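You operate a simulated robot arm through the tools that you are given. There is no shell and no other tool. Be economical: measure what you need, move in short steps, check, and stop when the job is done.

You run a simulated robot arm. Do the job below in one go: nothing can be reset, and whatever is moved stays where it is left.

TASK
Skim the froth off the soup, then cover the pot again.
Fine: skimmer back on its hook.
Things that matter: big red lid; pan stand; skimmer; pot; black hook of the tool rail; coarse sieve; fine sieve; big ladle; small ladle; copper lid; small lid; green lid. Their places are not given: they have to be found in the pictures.

It is judged by the outcome, as a careful person would: the job done as asked, and still so three seconds after it is handed in. It fails if anything else is knocked over, pushed out of place, dropped, spilled or broken. A push-on lid holds only when it is set on centred and level and pressed home; a screw cap is set on level and turned clockwise until tight.

THE ROBOT
A 7-joint arm with a two-finger parallel gripper, fixed in place. Base frame: the origin is at the foot of the arm, x ahead of it, y to its left, z up. Readings come in m, rad, newtons and seconds.
Its first joint turns from -2.007 to 2.007 rad. Payload 3.91 kg.
The tool frame sits at the grasp point between the pads (the TCP): z along the fingers, y along the line on which they close. The tips reach 0.03 m beyond it. The gripper opens to 0.11 m. The fingers are 0.02 m wide and 0.01 m thick; the gripper's body (0.048 by 0.112 m) begins 0.055 m behind the TCP.
Orientation is told as [roll, pitch, yaw] about the base's x, y, z axes, in that order, counted from this pose: with the fingers straight down and closing along the base's y, the tool's x points along the base's -x, its y along +y and its z along -z.

THE INTERFACE
- The arm moves only by the tool drive_tool. Its arguments are lists of equal length, an entry for each row: "travel": the shift along the tool's x, y, z in mm, a list of three; "angular": the turn, a rotation vector about the tool's x, y, z in rad, a list of three; "jaw": the closure in counts, from 0 (fully open) to 255 (shut). In form: {"travel": [[x, y, z], ...], "angular": [[wx, wy, wz], ...], "jaw": [jaw, ...]}. A call has 1 to 10 rows; each row is the pose to reach, as a shift and turn from the pose commanded when the call began, along the tool's axes at that moment. Each row takes 0.2 s and may step no farther than 0.05 m and 0.15 rad from the row before; otherwise, or with a gripper value out of range, the whole call is refused. A pose out of reach is approached as far as the arm can. The call stops where the force on the tool passes 40 N (or 10 N more than at its start, if that is more) or the arm is blocked; 0.2 s more then pass. The fingers move at their own pace (about 0.153 m/s each) and stop on an object; they squeeze with about 31 N. The grip force told is the motor's: it shows also when the fingers shut on nothing. Time passes only in rows, and 0.2 s behind the last, so rows that repeat a pose let the fingers close. The reply holds the time, the measured pose of the TCP, the force on the tool along the base axes, the opening and the grip force, in the units named above and with some noise.
- Cameras (640 x 400 px; columns grow to the right, rows downward): "scene" is fixed at [0.2203, -0.4995, 1.6941]; the picture's right is [0.67, -0.74, 0.00], its down [-0.40, -0.35, -0.85] and it looks along [0.63, 0.57, -0.53] (base axes); focal length 230 px, centre (320, 200). "wrist" rides on the gripper at [-0.036, 0, -0.057] in the tool frame; the picture's right is [0.00, -1.00, 0.00], its down [0.97, 0.00, -0.24] and it looks along [0.24, 0.00, 0.97] (tool axes); focal length 218 px, centre (320, 200).
- grab_frame(camera): a new picture of that camera. It takes no simulated time.
- slide_trunk(by): slides the trunk up (or, below 0, down) by that many m; the arm rides with it, the base frame stays. It gives what a move gives, with no picture.
- point_at(camera, pixels): for up to 12 pixels [column, row] of the newest picture of that camera ("zoom" is the newest enlarged one), the place [x, y, z] in the base frame of the surface seen there, good to about 0.003 m. It takes no simulated time.
- zoom(camera, box): a new picture of the part [left, top, right, bottom] of that camera's present view, enlarged. It takes no simulated time.
- hand_in(): hands the job in; it is judged then, once.

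Go step by step. Measure first, check grasps and placings, and put right what went wrong. The budget is 80 turns and 54 pictures, counting those below and the enlarged ones. Unless the task says otherwise, let go and move clear before handing in, and close with one line.

The tools are called after "Emit:" as a command line: name --argument value ..., lists and objects as JSON in quotes. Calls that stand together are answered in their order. drive_tool: Moves the arm, as the interface text tells. Its arguments: {"type":"object","properties":{"travel":{"type":"array"},"angular":{"type":"array"},"jaw":{"type":"array"}},"required":["travel","angular","jaw"]} The other tools are called the same way: slide_trunk (by) slides the trunk up or down; grab_frame (camera) takes a picture; point_at (camera, pixels) gives the place of the surface under pixels of a picture; zoom (camera, box) takes an enlarged picture of a part of a camera's view; hand_in () hands the job in.

At the start:

```text
clock: 0.0
tcp_pos: [0.6539, -0.1326, 1.5494]
orientation: [-0.002, 0.0, 0.002]
force: [0.2, -0.6, 0.4]
grip_width: 0.1099
gripper_force: 0.0
trunk travel left (down, up): [-0.925, 0.065]
```

scene: 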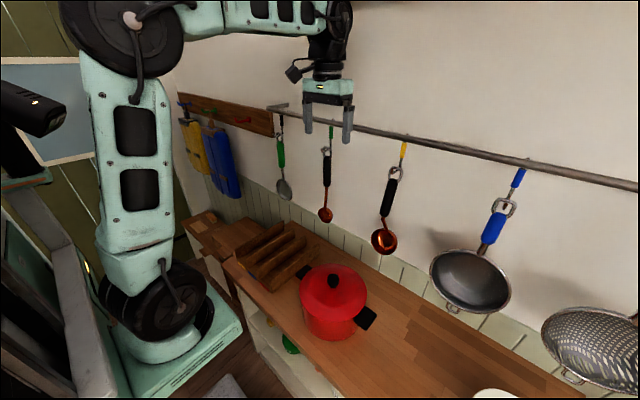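
wrist: 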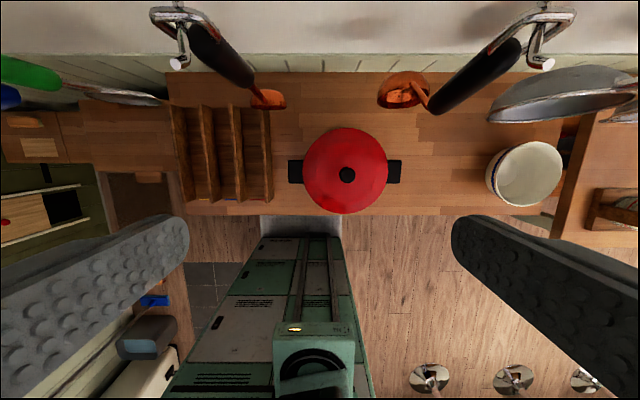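

The red pot with its lid stands at scene pixel (333,300), with a pan stand to its left and tools hanging on the rail. I'll zoom in to identify the tools and hooks.

Emit:
zoom --camera "scene" --box '[250, 90, 430, 270]'

Emit:
zoom --camera "scene" --box '[220, 210, 400, 370]'

Emit:
point_at --camera "scene" --pixels '[[333, 281], [306, 271], [366, 318], [281, 110], [283, 188], [326, 215], [326, 165], [384, 240], [390, 195], [470, 275], [280, 250], [300, 255]]'

```text
2.22 times, centred on (340, 180) of scene
```

zoom: 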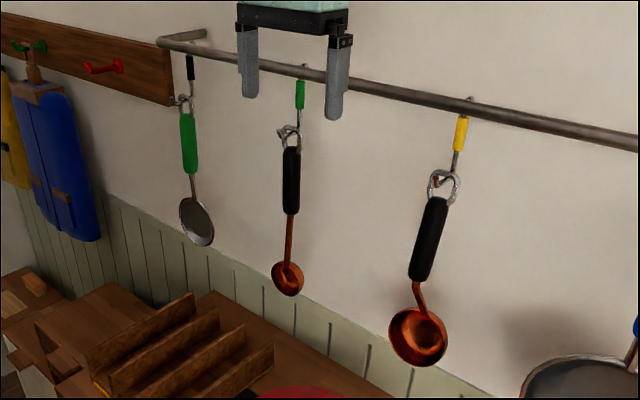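

```text
2.50 times, centred on (310, 290) of scene
```

zoom: 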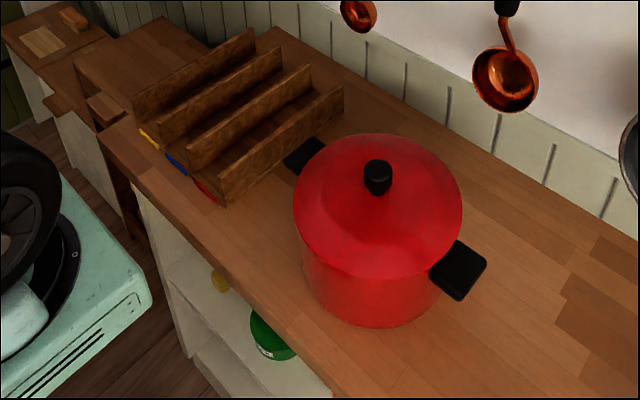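

```text
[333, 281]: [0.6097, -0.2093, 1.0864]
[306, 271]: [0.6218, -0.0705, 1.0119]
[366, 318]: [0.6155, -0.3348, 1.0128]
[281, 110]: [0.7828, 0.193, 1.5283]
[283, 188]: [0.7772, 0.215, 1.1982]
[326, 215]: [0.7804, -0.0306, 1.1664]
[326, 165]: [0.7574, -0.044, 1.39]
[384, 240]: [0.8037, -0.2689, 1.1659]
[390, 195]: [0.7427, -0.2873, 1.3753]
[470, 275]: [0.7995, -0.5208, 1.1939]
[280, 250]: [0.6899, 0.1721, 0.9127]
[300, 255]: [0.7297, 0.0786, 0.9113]
```

The green-handled tool on the black hook (scene ~(283,170)) looks like the skimmer. I'll look closer and measure the pot, the free counter and the ring.

Emit:
zoom --camera "scene" --box '[260, 98, 310, 208]'

Emit:
point_at --camera "zoom" --pixels '[[320, 100], [320, 200], [320, 300]]'

Emit:
point_at --camera "wrist" --pixels '[[347, 175], [308, 175], [385, 175], [347, 135], [347, 210], [490, 170], [525, 145], [440, 100], [440, 205], [392, 170], [297, 170], [560, 175]]'

Emit:
zoom --camera "wrist" --box '[160, 60, 600, 240]'

```text
3.64 times, centred on (285, 153) of scene
```

zoom: 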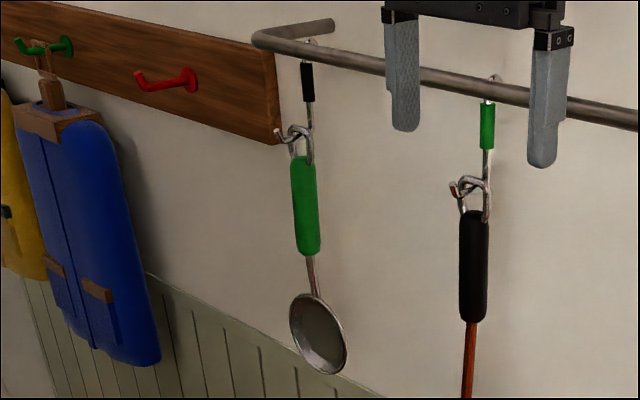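

```text
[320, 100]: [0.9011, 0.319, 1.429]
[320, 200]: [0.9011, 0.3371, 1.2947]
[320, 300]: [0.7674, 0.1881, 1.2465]
```

```text
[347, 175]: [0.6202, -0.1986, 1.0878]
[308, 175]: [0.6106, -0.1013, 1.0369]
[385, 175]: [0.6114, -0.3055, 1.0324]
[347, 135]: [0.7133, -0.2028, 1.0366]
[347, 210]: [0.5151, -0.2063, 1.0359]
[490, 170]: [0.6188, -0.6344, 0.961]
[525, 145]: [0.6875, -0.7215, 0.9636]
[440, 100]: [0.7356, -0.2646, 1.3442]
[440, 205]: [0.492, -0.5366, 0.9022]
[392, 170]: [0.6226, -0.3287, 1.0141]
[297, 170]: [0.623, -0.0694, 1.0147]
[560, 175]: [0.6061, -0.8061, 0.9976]
```

```text
1.45 times, centred on (380, 150) of wrist
```

zoom: 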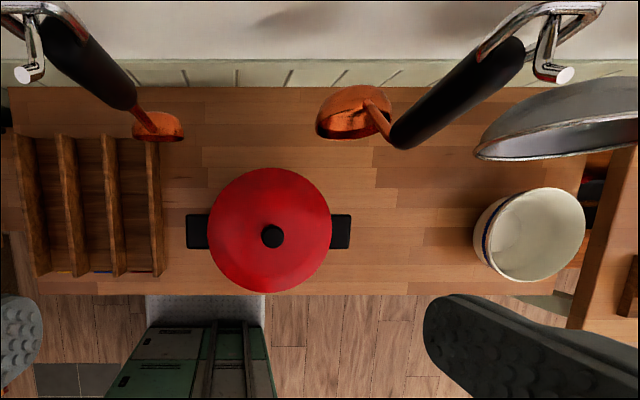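

The pot centre is about (0.613,-0.204), the lid rim z≈1.035 and the knob top z≈1.087. The counter is at z≈0.905 and is free for y from -0.35 to -0.63. I'll check where the arm's shoulder and elbow sit before choosing between trunk and arm moves.

Emit:
point_at --camera "scene" --pixels '[[160, 310], [130, 200], [120, 40], [170, 340], [270, 10], [60, 290], [230, 340], [250, 300]]'

Emit:
point_at --camera "wrist" --pixels '[[310, 330], [300, 245], [300, 225], [325, 390], [420, 212], [185, 200], [230, 200], [270, 150], [200, 110], [238, 150], [220, 150], [255, 150]]'

```text
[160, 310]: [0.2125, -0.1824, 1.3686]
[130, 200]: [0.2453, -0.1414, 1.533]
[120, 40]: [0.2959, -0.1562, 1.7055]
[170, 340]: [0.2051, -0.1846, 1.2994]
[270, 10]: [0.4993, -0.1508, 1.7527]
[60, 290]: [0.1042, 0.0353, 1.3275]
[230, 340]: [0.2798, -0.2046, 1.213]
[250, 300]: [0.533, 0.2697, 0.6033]
```

```text
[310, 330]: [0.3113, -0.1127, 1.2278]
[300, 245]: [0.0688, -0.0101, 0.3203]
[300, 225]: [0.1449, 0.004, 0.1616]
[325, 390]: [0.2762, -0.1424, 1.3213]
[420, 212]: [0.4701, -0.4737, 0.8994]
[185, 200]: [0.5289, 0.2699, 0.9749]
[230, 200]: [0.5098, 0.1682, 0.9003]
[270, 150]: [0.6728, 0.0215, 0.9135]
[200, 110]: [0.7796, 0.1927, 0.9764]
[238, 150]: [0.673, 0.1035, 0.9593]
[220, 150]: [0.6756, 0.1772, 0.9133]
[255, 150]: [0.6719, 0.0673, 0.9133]
```

The arm's own base sits near (0.25,-0.16,1.25), so everything is within reach. I'll move over the lid's knob at the current height, then lower with the trunk.

Emit:
drive_tool --travel '[[20, -36, 0], [40, -71, 0], [40, -71, 0]]' --angular '[[0, 0, 0], [0, 0, 0], [0, 0, 0]]' --jaw '[0, 0, 0]'

Emit:
slide_trunk --by -0.3

Emit:
grab_frame --camera "wrist"

Emit:
grab_frame --camera "scene"

```text
clock: 0.8
tcp_pos: [0.611, -0.2045, 1.551]
orientation: [0.0, 0.001, 0.002]
force: [0.2, 0.3, 0.3]
grip_width: 0.1102
gripper_force: 0.1
trunk travel left (down, up): [-0.925, 0.065]
```

```text
clock: 3.8
tcp_pos: [0.612, -0.2039, 1.2518]
orientation: [0.0, 0.0, 0.002]
force: [-0.8, 0.0, 0.8]
grip_width: 0.1104
gripper_force: 0.0
trunk travel left (down, up): [-0.625, 0.365]
```

```text
47 pictures are left
```

wrist: 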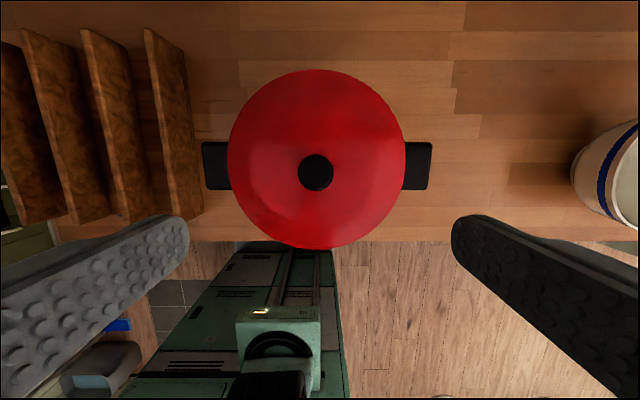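

```text
46 pictures are left
```

scene: 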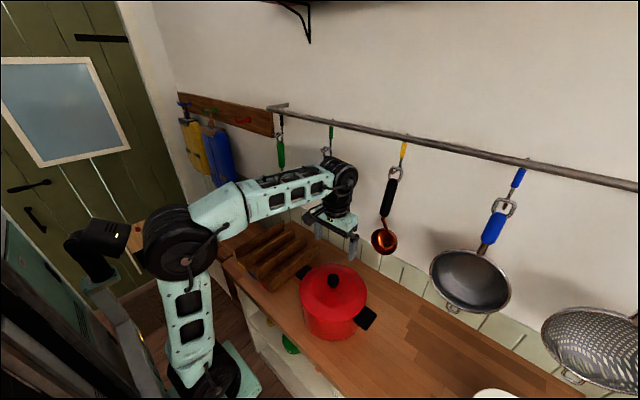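

Emit:
point_at --camera "wrist" --pixels '[[316, 172], [302, 172], [330, 172], [316, 157], [316, 187], [232, 160], [402, 160], [316, 72], [316, 245], [335, 172], [340, 172], [575, 165]]'

Emit:
zoom --camera "scene" --box '[290, 250, 390, 350]'

Emit:
point_at --camera "zoom" --pixels '[[275, 84], [275, 110], [275, 130], [275, 150], [250, 100], [300, 100], [200, 170], [270, 250]]'

```text
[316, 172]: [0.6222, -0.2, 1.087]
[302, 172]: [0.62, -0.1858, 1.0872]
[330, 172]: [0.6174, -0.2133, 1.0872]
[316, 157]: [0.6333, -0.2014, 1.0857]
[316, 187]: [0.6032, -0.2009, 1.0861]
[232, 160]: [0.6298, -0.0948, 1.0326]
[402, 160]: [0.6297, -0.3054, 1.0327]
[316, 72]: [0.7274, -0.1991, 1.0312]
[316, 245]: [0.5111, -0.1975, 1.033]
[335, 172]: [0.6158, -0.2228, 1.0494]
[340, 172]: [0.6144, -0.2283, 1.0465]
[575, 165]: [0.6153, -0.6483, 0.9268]
```

```text
4.00 times, centred on (340, 300) of scene
```

zoom: 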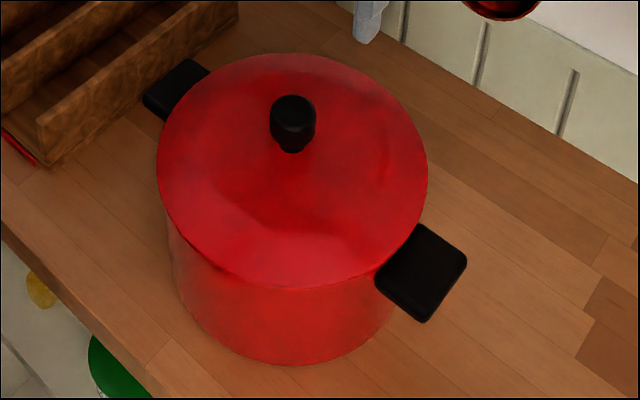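

```text
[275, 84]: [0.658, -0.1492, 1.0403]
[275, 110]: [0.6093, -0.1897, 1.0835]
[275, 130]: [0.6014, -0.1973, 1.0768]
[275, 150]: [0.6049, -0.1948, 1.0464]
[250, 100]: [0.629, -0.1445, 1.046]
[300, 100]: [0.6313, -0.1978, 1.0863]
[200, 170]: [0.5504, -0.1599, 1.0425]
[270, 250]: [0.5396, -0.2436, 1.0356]
```

The knob is centred at (0.6185,-0.200), about 34 mm wide, with its head at z 1.06–1.087 and the dome at ~1.048. I'll descend to TCP z≈1.081 and close.

Emit:
drive_tool --travel '[[-6.5, 4, 45], [-6.5, 4, 90], [-6.5, 4, 130], [-6.5, 4, 155], [-6.5, 4, 170], [-6.5, 4, 170]]' --angular '[[0, 0, 0], [0, 0, 0], [0, 0, 0], [0, 0, 0], [0, 0, 0], [0, 0, 0]]' --jaw '[0, 60, 120, 120, 120, 120]'

Emit:
grab_frame --camera "wrist"

```text
clock: 5.2
tcp_pos: [0.6181, -0.2021, 1.0803]
orientation: [-0.001, 0.0, 0.003]
force: [0.6, 0.0, 0.6]
grip_width: 0.0581
gripper_force: 0.1
trunk travel left (down, up): [-0.625, 0.365]
```

```text
44 pictures are left
```

wrist: 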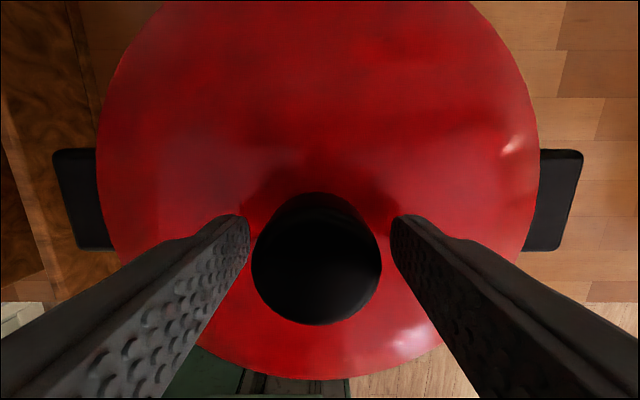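

The knob is between the fingers, centred at about (316,255). I'll close and lift gently.

Emit:
drive_tool --travel '[[0, 0, 0], [0, 0, 0], [0, 0, 0], [0, 0, -10], [0, 0, -30], [0, 0, -50], [0, 0, -50]]' --angular '[[0, 0, 0], [0, 0, 0], [0, 0, 0], [0, 0, 0], [0, 0, 0], [0, 0, 0], [0, 0, 0]]' --jaw '[255, 255, 255, 255, 255, 255, 255]'

Emit:
grab_frame --camera "scene"

```text
clock: 6.8
tcp_pos: [0.6195, -0.1985, 1.1306]
orientation: [0.001, -0.001, -0.001]
force: [0.2, 0.6, -2.8]
grip_width: 0.0374
gripper_force: 30.8
trunk travel left (down, up): [-0.625, 0.365]
```

```text
43 pictures are left
```

scene: 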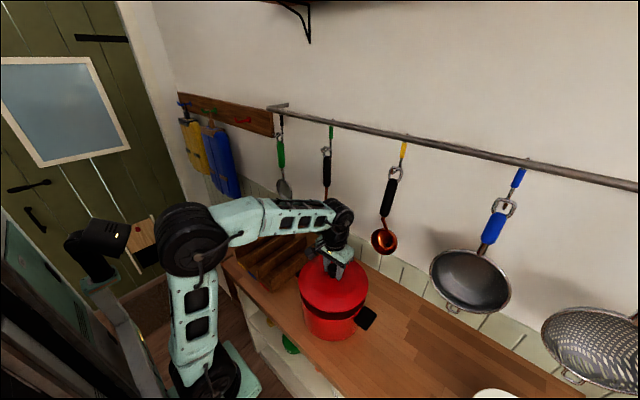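

The lid is off (−2.8 N, level). Before moving it right, I'll check how far the sieve and big ladle stick out, and the free counter.

Emit:
point_at --camera "scene" --pixels '[[434, 268], [445, 298], [453, 308], [480, 312], [507, 300], [375, 238], [384, 250], [388, 215], [420, 350], [470, 370], [400, 380], [478, 392]]'

```text
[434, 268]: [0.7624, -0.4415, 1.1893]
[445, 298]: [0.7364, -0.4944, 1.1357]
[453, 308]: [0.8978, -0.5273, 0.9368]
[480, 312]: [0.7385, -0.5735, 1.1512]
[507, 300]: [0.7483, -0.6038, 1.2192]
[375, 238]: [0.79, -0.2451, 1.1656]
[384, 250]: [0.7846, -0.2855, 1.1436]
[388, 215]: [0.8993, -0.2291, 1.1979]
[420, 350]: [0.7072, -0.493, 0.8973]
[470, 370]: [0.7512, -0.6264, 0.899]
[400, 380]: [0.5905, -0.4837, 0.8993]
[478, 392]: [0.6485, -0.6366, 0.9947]
```

The sieve front is at x≈0.735 and z>1.13, so an x of 0.595 stays clear. I'll carry the lid to (0.595,-0.487) at this height.

Emit:
drive_tool --travel '[[12, -20, -10], [24, -60, -10], [24, -105, -10], [24, -150, -10], [24, -195, -10], [24, -240, -10], [24, -275, -10], [24, -289, -10], [24, -289, -10]]' --angular '[[0, 0, 0], [0, 0, 0], [0, 0, 0], [0, 0, 0], [0, 0, 0], [0, 0, 0], [0, 0, 0], [0, 0, 0], [0, 0, 0]]' --jaw '[255, 255, 255, 255, 255, 255, 255, 255, 255]'

Emit:
grab_frame --camera "scene"

Emit:
grab_frame --camera "wrist"

```text
clock: 8.8
tcp_pos: [0.5951, -0.4882, 1.1429]
orientation: [0.0, 0.0, 0.001]
force: [0.2, -0.2, -3.3]
grip_width: 0.0377
gripper_force: 31.4
trunk travel left (down, up): [-0.625, 0.365]
```

```text
42 pictures are left
```

scene: 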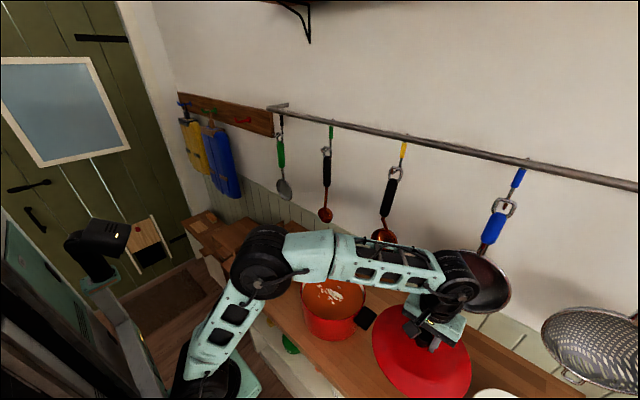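

```text
41 pictures are left
```

wrist: 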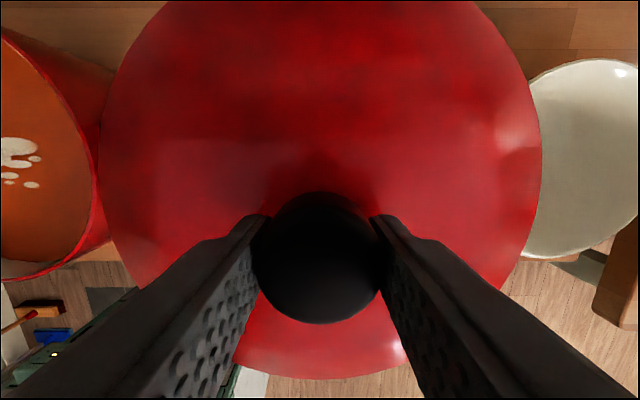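

The soup with white froth is now visible at (335,290), and the lid hangs over the free spot. I'll lower it gently, expecting contact near TCP z≈0.955.

Emit:
drive_tool --travel '[[0, 0, 40], [0, 0, 80], [0, 0, 120], [0, 0, 150], [0, 0, 165], [0, 0, 172], [0, 0, 177], [0, 0, 181]]' --angular '[[0, 0, 0], [0, 0, 0], [0, 0, 0], [0, 0, 0], [0, 0, 0], [0, 0, 0], [0, 0, 0], [0, 0, 0]]' --jaw '[255, 255, 255, 255, 255, 255, 255, 255]'

Emit:
grab_frame --camera "scene"

```text
clock: 10.6
tcp_pos: [0.5933, -0.4894, 0.964]
orientation: [-0.003, -0.006, 0.002]
force: [-0.3, 1.5, 23.4]
grip_width: 0.0379
gripper_force: 31.2
trunk travel left (down, up): [-0.625, 0.365]
```

```text
40 pictures are left
```

scene: 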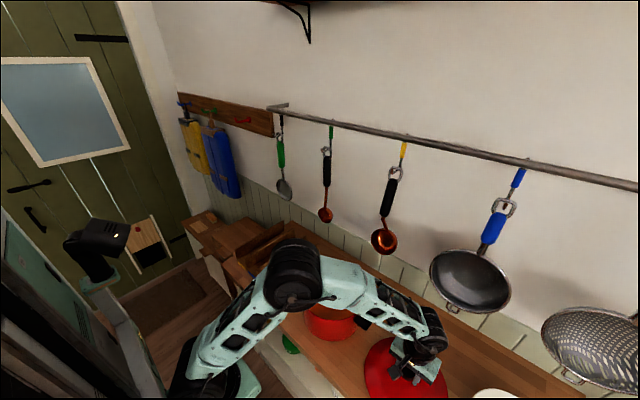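

Contact at z 0.964 with 23 N, so the lid is on the counter. I'll ease off, open, and lift clear.

Emit:
drive_tool --travel '[[0, 0, -3], [0, 0, -3], [0, 0, -3], [0, 0, -3], [0, 0, -40], [0, 0, -85], [0, 0, -130], [0, 0, -175], [0, 0, -200], [0, 0, -200]]' --angular '[[0, 0, 0], [0, 0, 0], [0, 0, 0], [0, 0, 0], [0, 0, 0], [0, 0, 0], [0, 0, 0], [0, 0, 0], [0, 0, 0], [0, 0, 0]]' --jaw '[255, 120, 120, 120, 120, 120, 120, 120, 120, 120]'

Emit:
grab_frame --camera "wrist"

```text
clock: 12.8
tcp_pos: [0.5934, -0.4896, 1.159]
orientation: [-0.001, 0.001, 0.002]
force: [0.1, 0.4, 0.2]
grip_width: 0.0582
gripper_force: 0.0
trunk travel left (down, up): [-0.625, 0.365]
```

```text
39 pictures are left
```

wrist: 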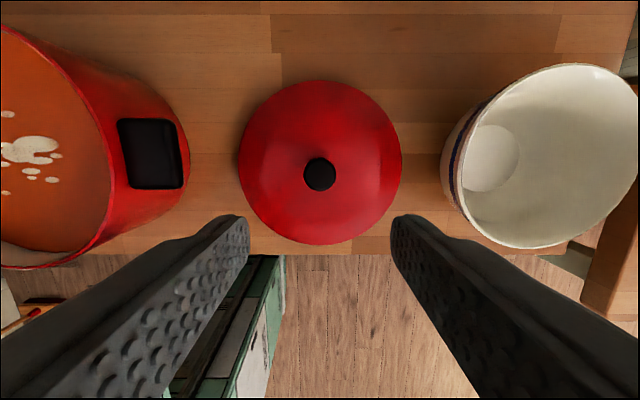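

The lid rests flat at wrist (320,160). Next I'll raise the trunk and swing left in front of the skimmer, staying clear of the ladles.

Emit:
slide_trunk --by 0.2

Emit:
drive_tool --travel '[[25, 40, 0], [43, 85, 0], [43, 132, 0], [43, 180, 0], [43, 228, 0], [43, 276, 0], [43, 324, 0], [43, 372, 0], [43, 420, 0], [43, 465, 0]]' --angular '[[0, 0, 0], [0, 0, 0], [0, 0, 0], [0, 0, 0], [0, 0, 0], [0, 0, 0], [0, 0, 0], [0, 0, 0], [0, 0, 0], [0, 0, 0]]' --jaw '[0, 0, 0, 0, 0, 0, 0, 0, 0, 0]'

```text
clock: 15.0
tcp_pos: [0.5931, -0.4897, 1.3595]
orientation: [-0.001, 0.001, 0.001]
force: [-0.9, -0.5, 0.1]
grip_width: 0.058
gripper_force: 0.1
trunk travel left (down, up): [-0.825, 0.165]
```

```text
clock: 17.2
tcp_pos: [0.5486, -0.0223, 1.3613]
orientation: [0.0, 0.0, 0.0]
force: [0.9, -1.5, 0.5]
grip_width: 0.11
gripper_force: 0.1
trunk travel left (down, up): [-0.825, 0.165]
```

The arm is at (0.549,-0.022,1.361) as commanded. I'll continue to y≈0.19 while pitching the fingers toward the wall.

Emit:
drive_tool --travel '[[0, 40, 0], [0, 80, 0], [0, 120, 0], [0, 160, 0], [0, 200, 0], [0, 212, 0], [0, 212, 0], [0, 212, 0], [0, 212, 0], [0, 212, 0]]' --angular '[[0, 0, 0], [0, -0.1, 0], [0, -0.24, 0], [0, -0.38, 0], [0, -0.52, 0], [0, -0.66, 0], [0, -0.8, 0], [0, -0.94, 0], [0, -1.08, 0], [0, -1.2, 0]]' --jaw '[0, 0, 0, 0, 0, 0, 0, 0, 0, 0]'

Emit:
grab_frame --camera "wrist"

Emit:
grab_frame --camera "scene"

```text
clock: 19.4
tcp_pos: [0.549, 0.1898, 1.3588]
orientation: [0.001, -1.203, 0.001]
force: [0.2, 0.5, -0.1]
grip_width: 0.1099
gripper_force: 0.0
trunk travel left (down, up): [-0.825, 0.165]
```

```text
38 pictures are left
```

wrist: 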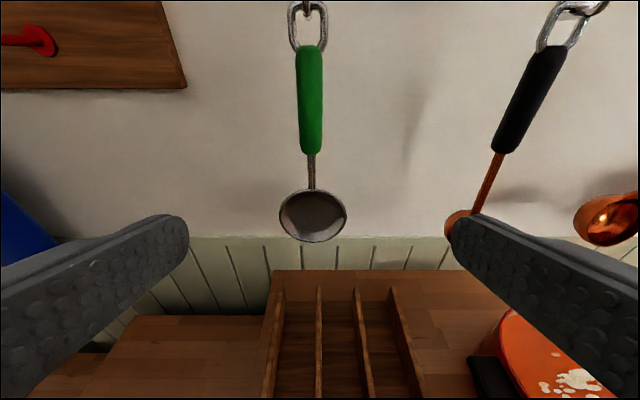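

```text
37 pictures are left
```

scene: 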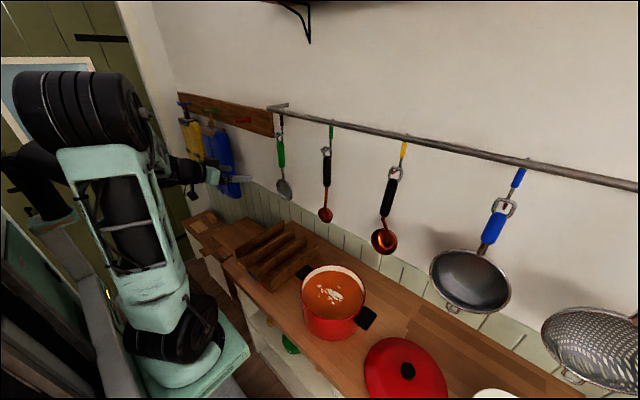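

The skimmer hangs straight ahead, handle at (310,100) and disc at (313,215). I'll zoom for hook and disc detail and measure.

Emit:
zoom --camera "wrist" --box '[240, 0, 400, 250]'

Emit:
point_at --camera "wrist" --pixels '[[308, 4], [293, 30], [325, 30], [310, 52], [310, 75], [310, 100], [311, 145], [312, 170], [313, 193], [313, 215], [313, 238], [283, 215]]'

Emit:
point_at --camera "wrist" --pixels '[[345, 215], [300, 100], [320, 100], [296, 75], [322, 75], [540, 100], [575, 375], [600, 360], [530, 345], [460, 215]]'

```text
1.60 times, centred on (320, 125) of wrist
```

zoom: 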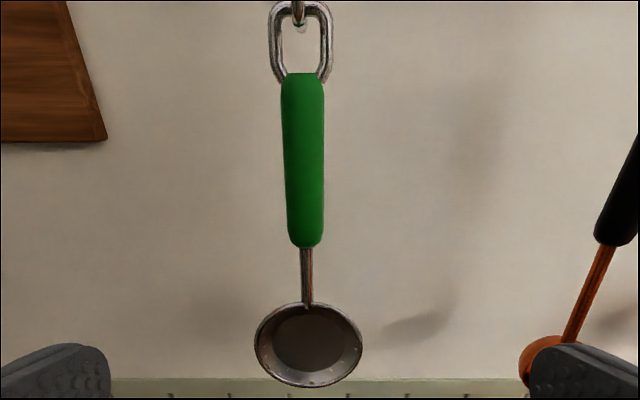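

```text
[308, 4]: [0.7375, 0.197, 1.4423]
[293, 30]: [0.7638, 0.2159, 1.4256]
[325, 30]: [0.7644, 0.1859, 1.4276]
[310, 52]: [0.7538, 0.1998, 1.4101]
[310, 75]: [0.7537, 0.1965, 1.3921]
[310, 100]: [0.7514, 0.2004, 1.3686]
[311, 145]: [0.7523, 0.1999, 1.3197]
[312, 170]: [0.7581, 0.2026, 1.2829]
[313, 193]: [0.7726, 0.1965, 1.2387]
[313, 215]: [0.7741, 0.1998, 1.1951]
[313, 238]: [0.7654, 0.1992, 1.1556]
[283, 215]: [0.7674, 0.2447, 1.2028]
```

```text
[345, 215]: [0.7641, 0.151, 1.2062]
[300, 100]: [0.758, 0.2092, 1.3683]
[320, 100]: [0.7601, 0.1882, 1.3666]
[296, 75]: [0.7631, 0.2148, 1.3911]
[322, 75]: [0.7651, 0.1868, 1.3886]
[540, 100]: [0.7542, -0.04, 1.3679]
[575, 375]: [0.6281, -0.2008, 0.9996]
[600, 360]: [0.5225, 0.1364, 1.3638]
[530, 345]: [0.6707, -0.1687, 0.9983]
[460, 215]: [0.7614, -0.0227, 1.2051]
```

The handle centre is at about (0.765,0.200), z 1.305–1.415. The disc is in line with the handle and its dish faces the robot. I need the hook's shape next.

Emit:
zoom --camera "scene" --box '[268, 104, 298, 144]'

Emit:
zoom --camera "wrist" --box '[285, 0, 335, 60]'

Emit:
point_at --camera "scene" --pixels '[[283, 107], [282, 118], [283, 128], [283, 133], [280, 137], [276, 133], [274, 135], [282, 140], [282, 150], [286, 190]]'

```text
10.00 times, centred on (283, 124) of scene
```

zoom: 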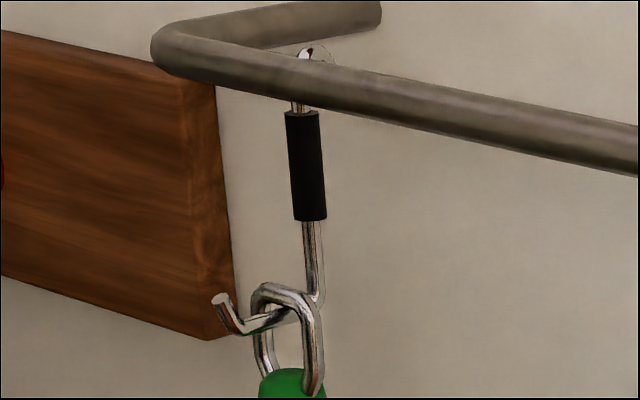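

```text
6.67 times, centred on (310, 30) of wrist
```

zoom: 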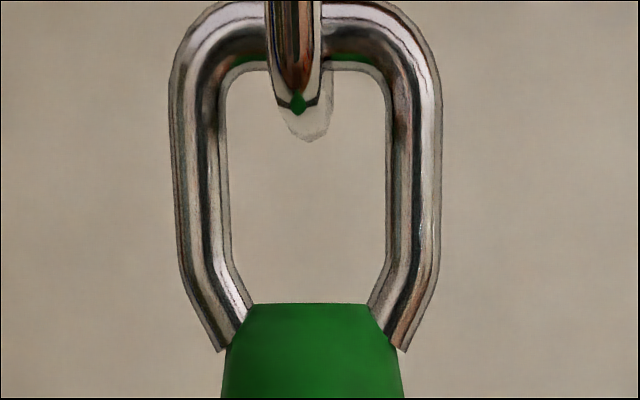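

```text
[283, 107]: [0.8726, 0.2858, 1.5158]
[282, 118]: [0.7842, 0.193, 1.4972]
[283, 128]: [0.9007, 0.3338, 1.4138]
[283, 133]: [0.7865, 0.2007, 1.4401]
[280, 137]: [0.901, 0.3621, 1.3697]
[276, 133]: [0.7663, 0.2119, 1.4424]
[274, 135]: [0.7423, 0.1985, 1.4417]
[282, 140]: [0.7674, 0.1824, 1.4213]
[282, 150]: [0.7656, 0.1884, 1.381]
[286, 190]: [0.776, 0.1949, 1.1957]
```

The hook's arm runs toward the room from x≈0.787 to 0.742, with an upturned tip. I'll level the fingers, come closer, and look at the tip height.

Emit:
drive_tool --travel '[[-10, 3, 21], [-20, 7, 42], [-31.3, 10, 64], [-31.3, 10, 64]]' --angular '[[0, -0.12, 0], [0, -0.25, 0], [0, -0.368, 0], [0, -0.368, 0]]' --jaw '[0, 0, 0, 0]'

Emit:
grab_frame --camera "wrist"

Emit:
zoom --camera "wrist" --box '[260, 20, 380, 140]'

```text
clock: 20.4
tcp_pos: [0.6199, 0.1994, 1.3663]
orientation: [0.152, -1.568, -0.148]
force: [-0.7, 0.3, 0.3]
grip_width: 0.1099
gripper_force: 0.1
trunk travel left (down, up): [-0.825, 0.165]
```

```text
33 pictures are left
```

wrist: 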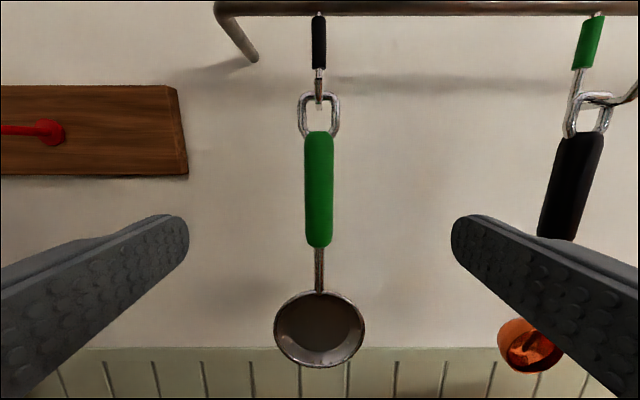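

```text
3.33 times, centred on (320, 80) of wrist
```

zoom: 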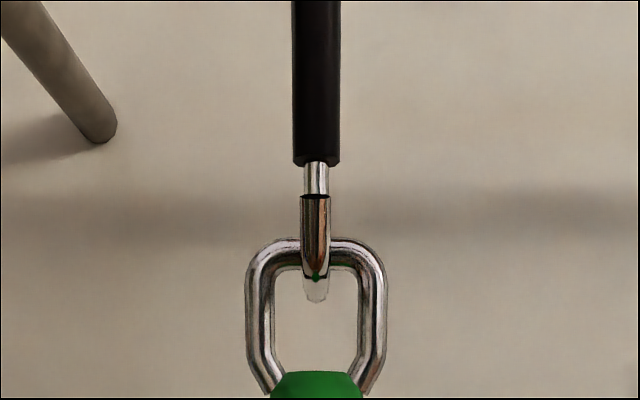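

Emit:
point_at --camera "zoom" --pixels '[[316, 200], [316, 225], [316, 265], [316, 180], [285, 245], [285, 262], [345, 245], [316, 374], [262, 330], [372, 330], [316, 390]]'

Emit:
point_at --camera "wrist" --pixels '[[318, 190], [306, 190], [331, 190], [319, 240], [319, 290], [320, 330], [320, 365], [276, 330], [362, 330]]'

```text
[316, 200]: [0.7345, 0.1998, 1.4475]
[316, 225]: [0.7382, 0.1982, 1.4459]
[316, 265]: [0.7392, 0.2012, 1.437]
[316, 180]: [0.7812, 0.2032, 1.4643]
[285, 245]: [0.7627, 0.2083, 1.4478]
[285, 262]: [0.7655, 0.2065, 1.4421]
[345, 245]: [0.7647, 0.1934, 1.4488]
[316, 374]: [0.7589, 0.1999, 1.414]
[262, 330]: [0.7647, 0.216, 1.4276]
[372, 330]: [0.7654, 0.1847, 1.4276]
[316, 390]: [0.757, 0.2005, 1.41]
```

```text
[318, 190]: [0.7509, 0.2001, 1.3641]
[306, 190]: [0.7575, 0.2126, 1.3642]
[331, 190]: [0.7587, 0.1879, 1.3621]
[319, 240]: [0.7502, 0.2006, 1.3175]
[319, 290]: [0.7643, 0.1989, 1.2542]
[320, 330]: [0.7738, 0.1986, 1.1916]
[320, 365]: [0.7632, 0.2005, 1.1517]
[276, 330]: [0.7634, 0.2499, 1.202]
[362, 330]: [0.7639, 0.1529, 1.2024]
```

The tip top is at z≈1.451, the hook underside ≈1.431, and the ring opening runs 1.414–1.441, so a ~14 mm lift should let the ring slide off toward me. I'll advance to the handle at z≈1.365 with a partly closed gripper.

Emit:
drive_tool --travel '[[0, 0, 45], [0, 0, 90], [0, 0, 120], [0, 0, 138], [0, 0, 138]]' --angular '[[0, 0, 0], [0, 0, 0], [0, 0, 0], [0, 0, 0], [0, 0, 0]]' --jaw '[60, 110, 110, 110, 110]'

Emit:
grab_frame --camera "wrist"

```text
clock: 21.6
tcp_pos: [0.758, 0.199, 1.3633]
orientation: [-0.171, -1.566, 0.173]
force: [0.9, -0.5, 0.4]
grip_width: 0.0628
gripper_force: 0.0
trunk travel left (down, up): [-0.825, 0.165]
```

```text
31 pictures are left
```

wrist: 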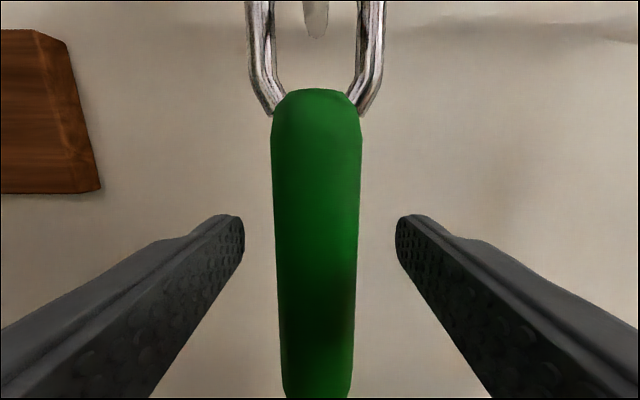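

The handle is centred between the fingers at (317,250). I'll close, then lift 14 mm and check.

Emit:
drive_tool --travel '[[0, 0, 0], [0, 0, 0], [0, 0, 0], [-5, 0, 0], [-10, 0, 0], [-14, 0, 0], [-14, 0, 0]]' --angular '[[0, 0, 0], [0, 0, 0], [0, 0, 0], [0, 0, 0], [0, 0, 0], [0, 0, 0], [0, 0, 0]]' --jaw '[255, 255, 255, 255, 255, 255, 255]'

Emit:
zoom --camera "scene" --box '[263, 104, 303, 154]'

Emit:
grab_frame --camera "wrist"

```text
clock: 23.2
tcp_pos: [0.7582, 0.1983, 1.3782]
orientation: [-0.149, -1.568, 0.15]
force: [0.3, 1.2, -0.6]
grip_width: 0.0266
gripper_force: 31.2
trunk travel left (down, up): [-0.825, 0.165]
```

```text
8.00 times, centred on (283, 129) of scene
```

zoom: 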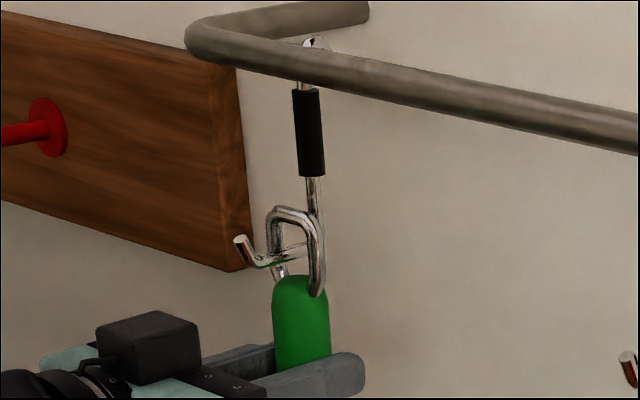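

```text
29 pictures are left
```

wrist: 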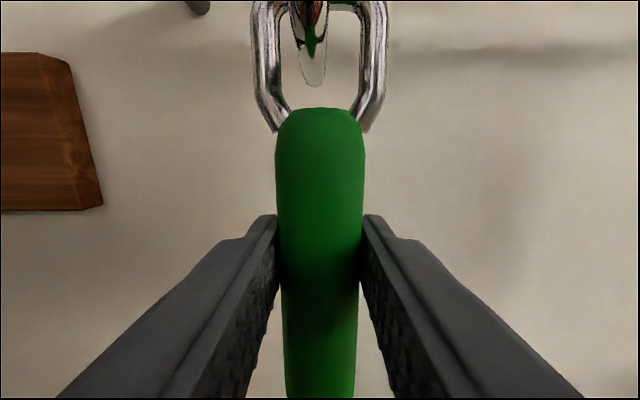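

It is gripped (26.6 mm wide) and lifted, but the handle top moved in the wrist view from row 88 to 108. I'll measure where the ring sits relative to the hook now.

Emit:
point_at --camera "zoom" --pixels '[[285, 212], [300, 216], [318, 290], [240, 240], [300, 285], [300, 310], [290, 250]]'

Emit:
point_at --camera "wrist" --pixels '[[320, 112], [320, 150], [320, 200], [320, 300], [320, 380], [262, 60], [378, 60], [310, 10], [310, 40]]'

```text
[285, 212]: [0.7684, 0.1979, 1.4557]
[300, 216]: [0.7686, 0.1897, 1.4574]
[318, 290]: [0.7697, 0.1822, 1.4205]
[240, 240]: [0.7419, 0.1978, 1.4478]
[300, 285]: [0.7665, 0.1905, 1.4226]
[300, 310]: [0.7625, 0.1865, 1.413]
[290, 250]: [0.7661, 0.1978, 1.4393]
```

```text
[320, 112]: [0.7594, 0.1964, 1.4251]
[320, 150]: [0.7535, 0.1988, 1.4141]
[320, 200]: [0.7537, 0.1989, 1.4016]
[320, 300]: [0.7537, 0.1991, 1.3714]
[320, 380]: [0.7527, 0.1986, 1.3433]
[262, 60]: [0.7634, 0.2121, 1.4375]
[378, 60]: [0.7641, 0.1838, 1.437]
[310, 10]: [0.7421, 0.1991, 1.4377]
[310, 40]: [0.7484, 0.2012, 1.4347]
```

The ring rose about 10 mm (handle top 1.425, ring top ~1.457) and the tip is at ~1.450. I'll lift 4 mm more and then slide toward the room slowly.

Emit:
drive_tool --travel '[[-4, 0, 0], [-4.5, 0, -6], [-4.5, 0, -12], [-4.5, 0, -18], [-4.5, 0, -24], [-4.5, 0, -30], [-4.5, 0, -36], [-4.5, 0, -42]]' --angular '[[0, 0, 0], [0, 0, 0], [0, 0, 0], [0, 0, 0], [0, 0, 0], [0, 0, 0], [0, 0, 0], [0, 0, 0]]' --jaw '[255, 255, 255, 255, 255, 255, 255, 255]'

Emit:
zoom --camera "scene" --box '[253, 104, 303, 154]'

```text
clock: 25.0
tcp_pos: [0.7152, 0.1984, 1.3826]
orientation: [-0.037, -1.568, 0.04]
force: [0.1, -1.6, -0.8]
grip_width: 0.0265
gripper_force: 31.4
trunk travel left (down, up): [-0.825, 0.165]
```

```text
8.00 times, centred on (278, 129) of scene
```

zoom: 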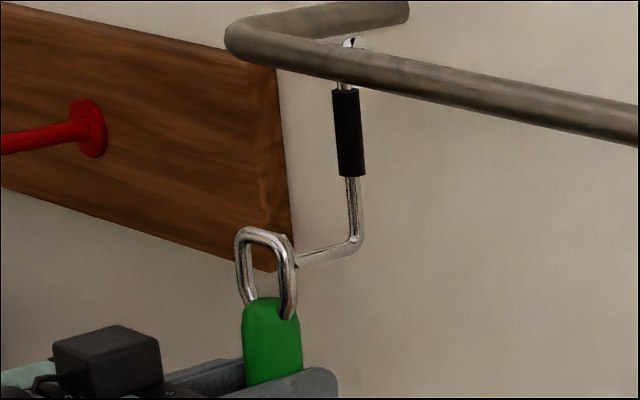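

No resistance; the ring (x≈0.724) is just past the tip. I'll pull it well clear and check the skimmer in hand.

Emit:
drive_tool --travel '[[0, 0, -10], [0, 0, -35], [0, 0, -75], [0, 0, -115], [0, 0, -115]]' --angular '[[0, 0, 0], [0, 0, 0], [0, 0, 0], [0, 0, 0], [0, 0, 0]]' --jaw '[255, 255, 255, 255, 255]'

Emit:
grab_frame --camera "scene"

Emit:
grab_frame --camera "wrist"

```text
clock: 26.2
tcp_pos: [0.6002, 0.1973, 1.3835]
orientation: [-0.058, -1.566, 0.06]
force: [0.1, 2.2, -1.2]
grip_width: 0.0264
gripper_force: 30.6
trunk travel left (down, up): [-0.825, 0.165]
```

```text
27 pictures are left
```

scene: 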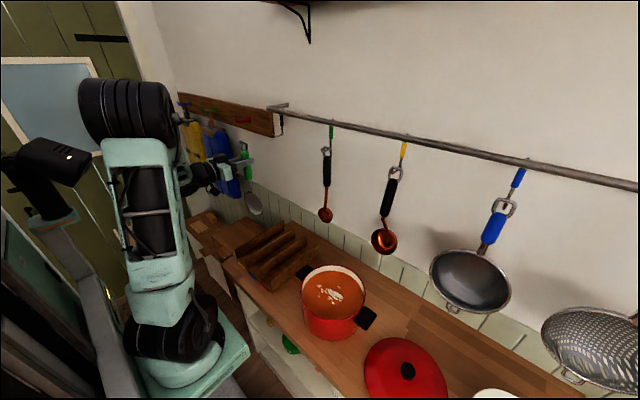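

```text
26 pictures are left
```

wrist: 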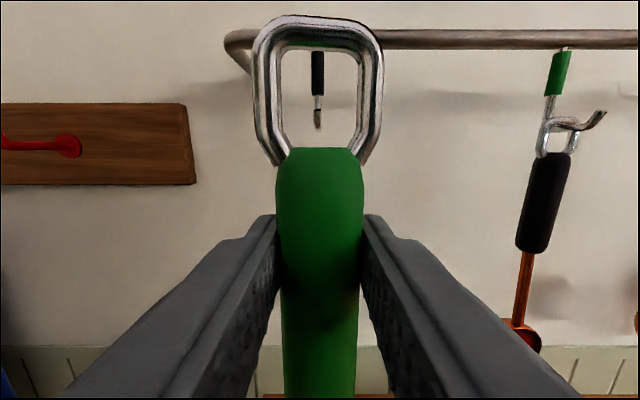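

The skimmer is free, but the handle top has moved again (row 148), so it may be slipping. I'll measure its position in hand.

Emit:
point_at --camera "wrist" --pixels '[[320, 150], [320, 200], [320, 300], [320, 390], [262, 90], [375, 90], [320, 20], [320, 40]]'

Emit:
zoom --camera "scene" --box '[190, 120, 290, 230]'

Emit:
point_at --camera "zoom" --pixels '[[345, 240], [360, 285], [370, 295], [330, 275], [390, 300], [382, 342], [360, 250]]'

```text
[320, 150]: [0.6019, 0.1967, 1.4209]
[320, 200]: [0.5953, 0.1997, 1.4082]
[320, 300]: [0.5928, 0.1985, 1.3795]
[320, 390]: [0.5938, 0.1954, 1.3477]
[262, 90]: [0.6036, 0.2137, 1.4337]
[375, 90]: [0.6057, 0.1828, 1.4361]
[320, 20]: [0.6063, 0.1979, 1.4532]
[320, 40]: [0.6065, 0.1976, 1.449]
```

```text
3.64 times, centred on (240, 175) of scene
```

zoom: 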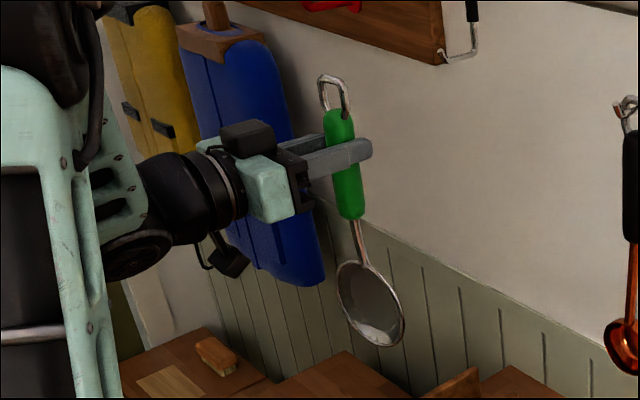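

```text
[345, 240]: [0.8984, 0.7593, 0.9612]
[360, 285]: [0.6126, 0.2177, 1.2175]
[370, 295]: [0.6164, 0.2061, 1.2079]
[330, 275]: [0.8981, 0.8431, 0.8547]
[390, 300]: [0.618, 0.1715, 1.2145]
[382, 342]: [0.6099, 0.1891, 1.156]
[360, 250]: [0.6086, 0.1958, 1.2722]
```

It slipped about 13 mm and is still secure. The disc centre is now about 0.178 m below the TCP along the handle. Next I'll map the froth and pot rim.

Emit:
zoom --camera "scene" --box '[290, 255, 380, 345]'

Emit:
point_at --camera "zoom" --pixels '[[236, 163], [265, 180], [300, 190], [310, 205], [265, 215], [285, 215], [268, 240], [235, 180], [180, 60], [270, 285], [110, 150], [430, 160]]'

```text
4.44 times, centred on (335, 300) of scene
```

zoom: 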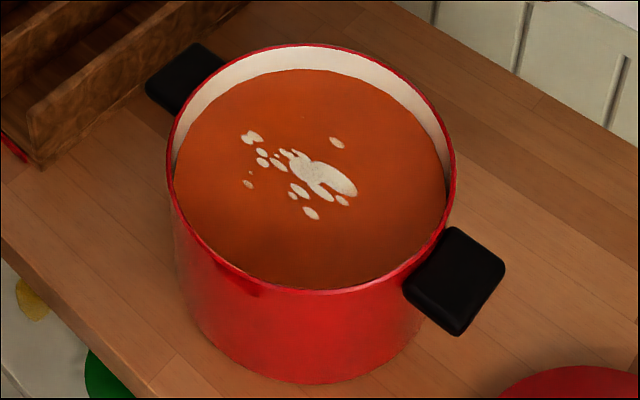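

```text
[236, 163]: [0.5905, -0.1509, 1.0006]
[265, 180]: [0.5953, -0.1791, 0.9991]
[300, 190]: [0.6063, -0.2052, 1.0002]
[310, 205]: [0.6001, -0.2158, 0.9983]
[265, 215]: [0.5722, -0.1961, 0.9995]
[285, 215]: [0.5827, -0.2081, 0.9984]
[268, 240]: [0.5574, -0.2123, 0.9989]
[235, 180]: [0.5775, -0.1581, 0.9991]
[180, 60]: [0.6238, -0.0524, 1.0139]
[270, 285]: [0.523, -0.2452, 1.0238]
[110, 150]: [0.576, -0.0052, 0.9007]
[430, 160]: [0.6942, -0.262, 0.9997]
```

Emit:
point_at --camera "zoom" --pixels '[[325, 178], [350, 190], [300, 160], [310, 213], [248, 184], [245, 137], [260, 140], [337, 142], [342, 201], [440, 130], [310, 287], [180, 150]]'

```text
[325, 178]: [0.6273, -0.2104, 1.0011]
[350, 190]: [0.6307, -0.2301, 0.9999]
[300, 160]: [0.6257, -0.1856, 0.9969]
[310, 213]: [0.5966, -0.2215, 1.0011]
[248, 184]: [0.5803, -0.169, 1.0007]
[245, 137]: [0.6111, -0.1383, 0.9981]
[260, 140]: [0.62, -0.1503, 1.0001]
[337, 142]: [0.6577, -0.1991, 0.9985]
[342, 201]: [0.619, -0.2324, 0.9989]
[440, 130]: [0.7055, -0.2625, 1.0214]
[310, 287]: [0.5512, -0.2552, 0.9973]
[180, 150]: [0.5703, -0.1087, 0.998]
```

The froth spans x 0.575–0.66 and y −0.14 to −0.235; the soup is at z 1.0 and the rim ≈1.025. To stay clear of the hanging ladles I'll yaw the hand so the skimmer handle lies toward +y, over the low pan stand. First I'll shift and yaw at height.

Emit:
drive_tool --travel '[[0, -24, 0], [0, -48, 0], [0, -72, 0], [0, -96, 0], [0, -120, 0], [0, -144, 0], [0, -168, 0], [0, -192, 0], [0, -216, 0], [0, -237, 0]]' --angular '[[-0.12, 0, 0], [-0.26, 0, 0], [-0.4, 0, 0], [-0.54, 0, 0], [-0.68, 0, 0], [-0.82, 0, 0], [-0.96, 0, 0], [-1.1, 0, 0], [-1.24, 0, 0], [-1.38, 0, 0]]' --jaw '[255, 255, 255, 255, 255, 255, 255, 255, 255, 255]'

Emit:
grab_frame --camera "scene"

```text
clock: 28.4
tcp_pos: [0.3348, 0.2743, 1.4385]
orientation: [1.354, -1.489, -0.159]
force: [0.4, -0.9, -0.8]
grip_width: 0.0251
gripper_force: 31.1
out of reach, approached as far as the arm can: row 4, 5, 6, 7, 8, 9, 10
trunk travel left (down, up): [-0.825, 0.165]
```

```text
23 pictures are left
```

scene: 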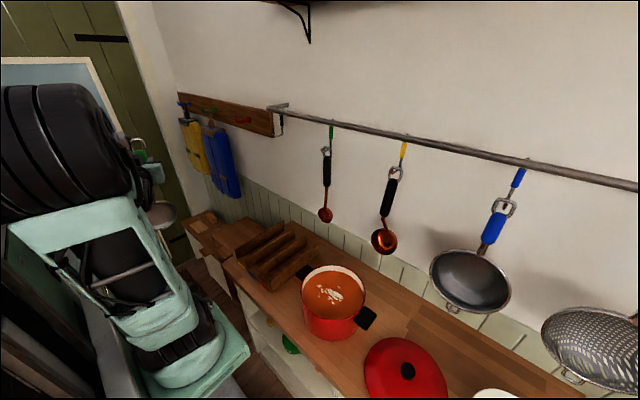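

The arm ran out of reach partway and drifted to (0.335,0.274,1.4385); the skimmer is still gripped and nothing was touched. I'll test with a null row which pose counts as commanded before backing out.

Emit:
drive_tool --travel '[[0, 0, 0]]' --angular '[[0, 0, 0]]' --jaw '[255]'

Emit:
zoom --camera "scene" --box '[80, 100, 240, 260]'

```text
clock: 28.8
tcp_pos: [0.3346, 0.2741, 1.4371]
orientation: [1.354, -1.489, -0.158]
force: [-0.7, 0.0, -1.4]
grip_width: 0.0253
gripper_force: 31.0
trunk travel left (down, up): [-0.825, 0.165]
```

```text
2.50 times, centred on (160, 180) of scene
```

zoom: 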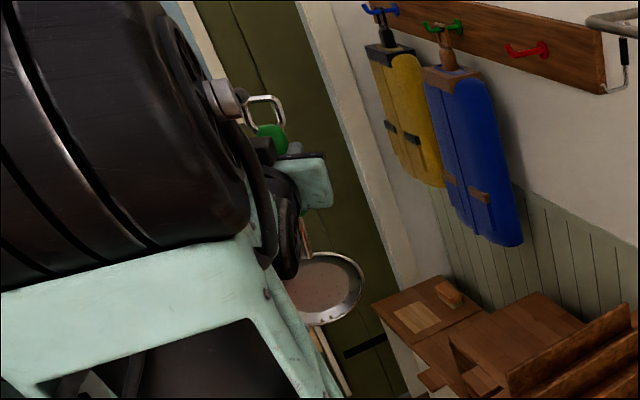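

A null row stays put, so commanded equals attained. I'll check how the skimmer sits in hand.

Emit:
grab_frame --camera "wrist"

Emit:
point_at --camera "wrist" --pixels '[[320, 100], [320, 150], [320, 200], [320, 250], [320, 300], [320, 350], [320, 380]]'

```text
21 pictures are left
```

wrist: 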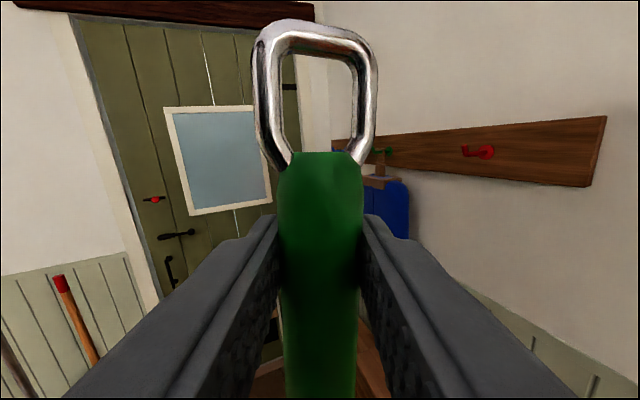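

```text
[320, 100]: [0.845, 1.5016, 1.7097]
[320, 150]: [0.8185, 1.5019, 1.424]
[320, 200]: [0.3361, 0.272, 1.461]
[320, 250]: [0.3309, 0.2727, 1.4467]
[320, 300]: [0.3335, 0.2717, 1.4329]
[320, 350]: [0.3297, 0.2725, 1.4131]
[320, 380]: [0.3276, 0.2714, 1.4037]
```

The skimmer is still firmly held, handle top at row ~153. I'll back out to a forward-facing pose at (0.60,0.18,1.39).

Emit:
drive_tool --travel '[[3, -31, 1.5], [6, -63, 3], [9, -94, 4.7], [12, -126, 6.2], [15, -157, 7.8], [18, -189, 9.3], [21, -220, 11], [24, -252, 12.5], [27, -283, 14], [27, -283, 14]]' --angular '[[0.133, -0.011, 0.002], [0.266, -0.021, 0.005], [0.399, -0.032, 0.007], [0.532, -0.043, 0.01], [0.664, -0.053, 0.012], [0.797, -0.064, 0.015], [0.93, -0.075, 0.017], [1.063, -0.085, 0.02], [1.196, -0.096, 0.022], [1.196, -0.096, 0.022]]' --jaw '[255, 255, 255, 255, 255, 255, 255, 255, 255, 255]'

```text
clock: 31.0
tcp_pos: [0.6054, 0.1767, 1.3901]
orientation: [1.358, -1.489, -1.365]
force: [-0.1, -0.1, -1.7]
grip_width: 0.0253
gripper_force: 30.7
trunk travel left (down, up): [-0.825, 0.165]
```

I'm back at (0.605,0.177,1.390) with the fingers facing the wall. I'll pitch them down to about 35° from vertical here, so a later yaw is mostly last-joint motion.

Emit:
drive_tool --travel '[[0, -10, 0], [0, -20, 0], [0, -30, 0], [0, -40, 0], [0, -50, 0], [0, -60, 0], [0, -70, 0], [0, -70, 0]]' --angular '[[0, 0.14, 0], [0, 0.28, 0], [0, 0.42, 0], [0, 0.56, 0], [0, 0.7, 0], [0, 0.84, 0], [0, 0.96, 0], [0, 0.96, 0]]' --jaw '[255, 255, 255, 255, 255, 255, 255, 255]'

Emit:
grab_frame --camera "scene"

```text
clock: 32.8
tcp_pos: [0.6047, 0.1055, 1.3844]
orientation: [0.097, -0.59, -0.063]
force: [-0.1, -0.3, -0.9]
grip_width: 0.0253
gripper_force: 31.1
trunk travel left (down, up): [-0.825, 0.165]
```

```text
20 pictures are left
```

scene: 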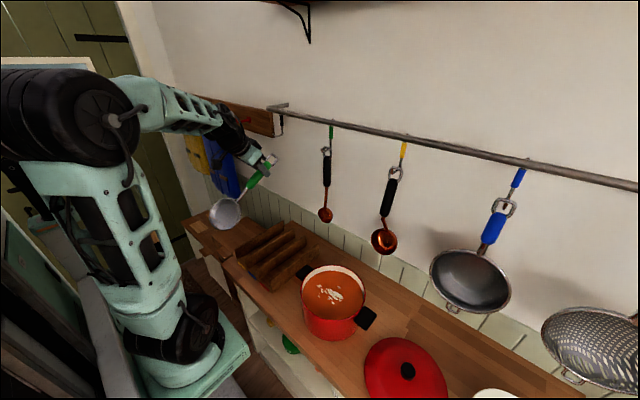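

The pose works well, with the dish facing up at (225,213). Now I'll yaw +80° in place so the handle points to +y.

Emit:
drive_tool --travel '[[0, 0, 0], [0, 0, 0], [0, 0, 0], [0, 0, 0], [0, 0, 0], [0, 0, 0], [0, 0, 0], [0, 0, 0], [0, 0, 0], [0, 0, 0]]' --angular '[[-0.078, 0.011, -0.116], [-0.156, 0.022, -0.232], [-0.233, 0.034, -0.347], [-0.311, 0.045, -0.463], [-0.389, 0.056, -0.579], [-0.467, 0.067, -0.695], [-0.545, 0.078, -0.811], [-0.622, 0.09, -0.926], [-0.7, 0.101, -1.042], [-0.778, 0.112, -1.158]]' --jaw '[255, 255, 255, 255, 255, 255, 255, 255, 255, 255]'

Emit:
grab_frame --camera "scene"

```text
clock: 35.0
tcp_pos: [0.6036, 0.1065, 1.3825]
orientation: [0.096, -0.591, 1.341]
force: [-0.2, 0.6, -1.0]
grip_width: 0.0251
gripper_force: 30.9
trunk travel left (down, up): [-0.825, 0.165]
```

```text
19 pictures are left
```

scene: 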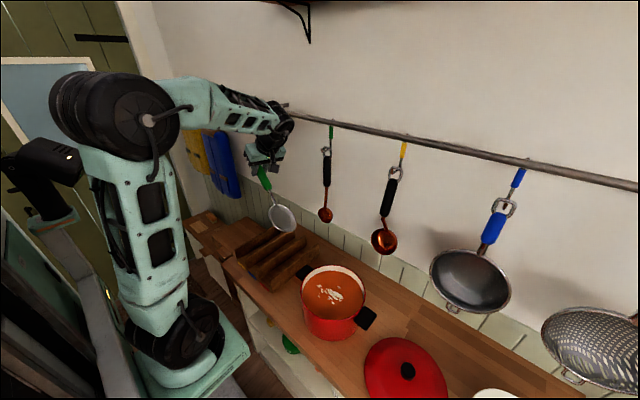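

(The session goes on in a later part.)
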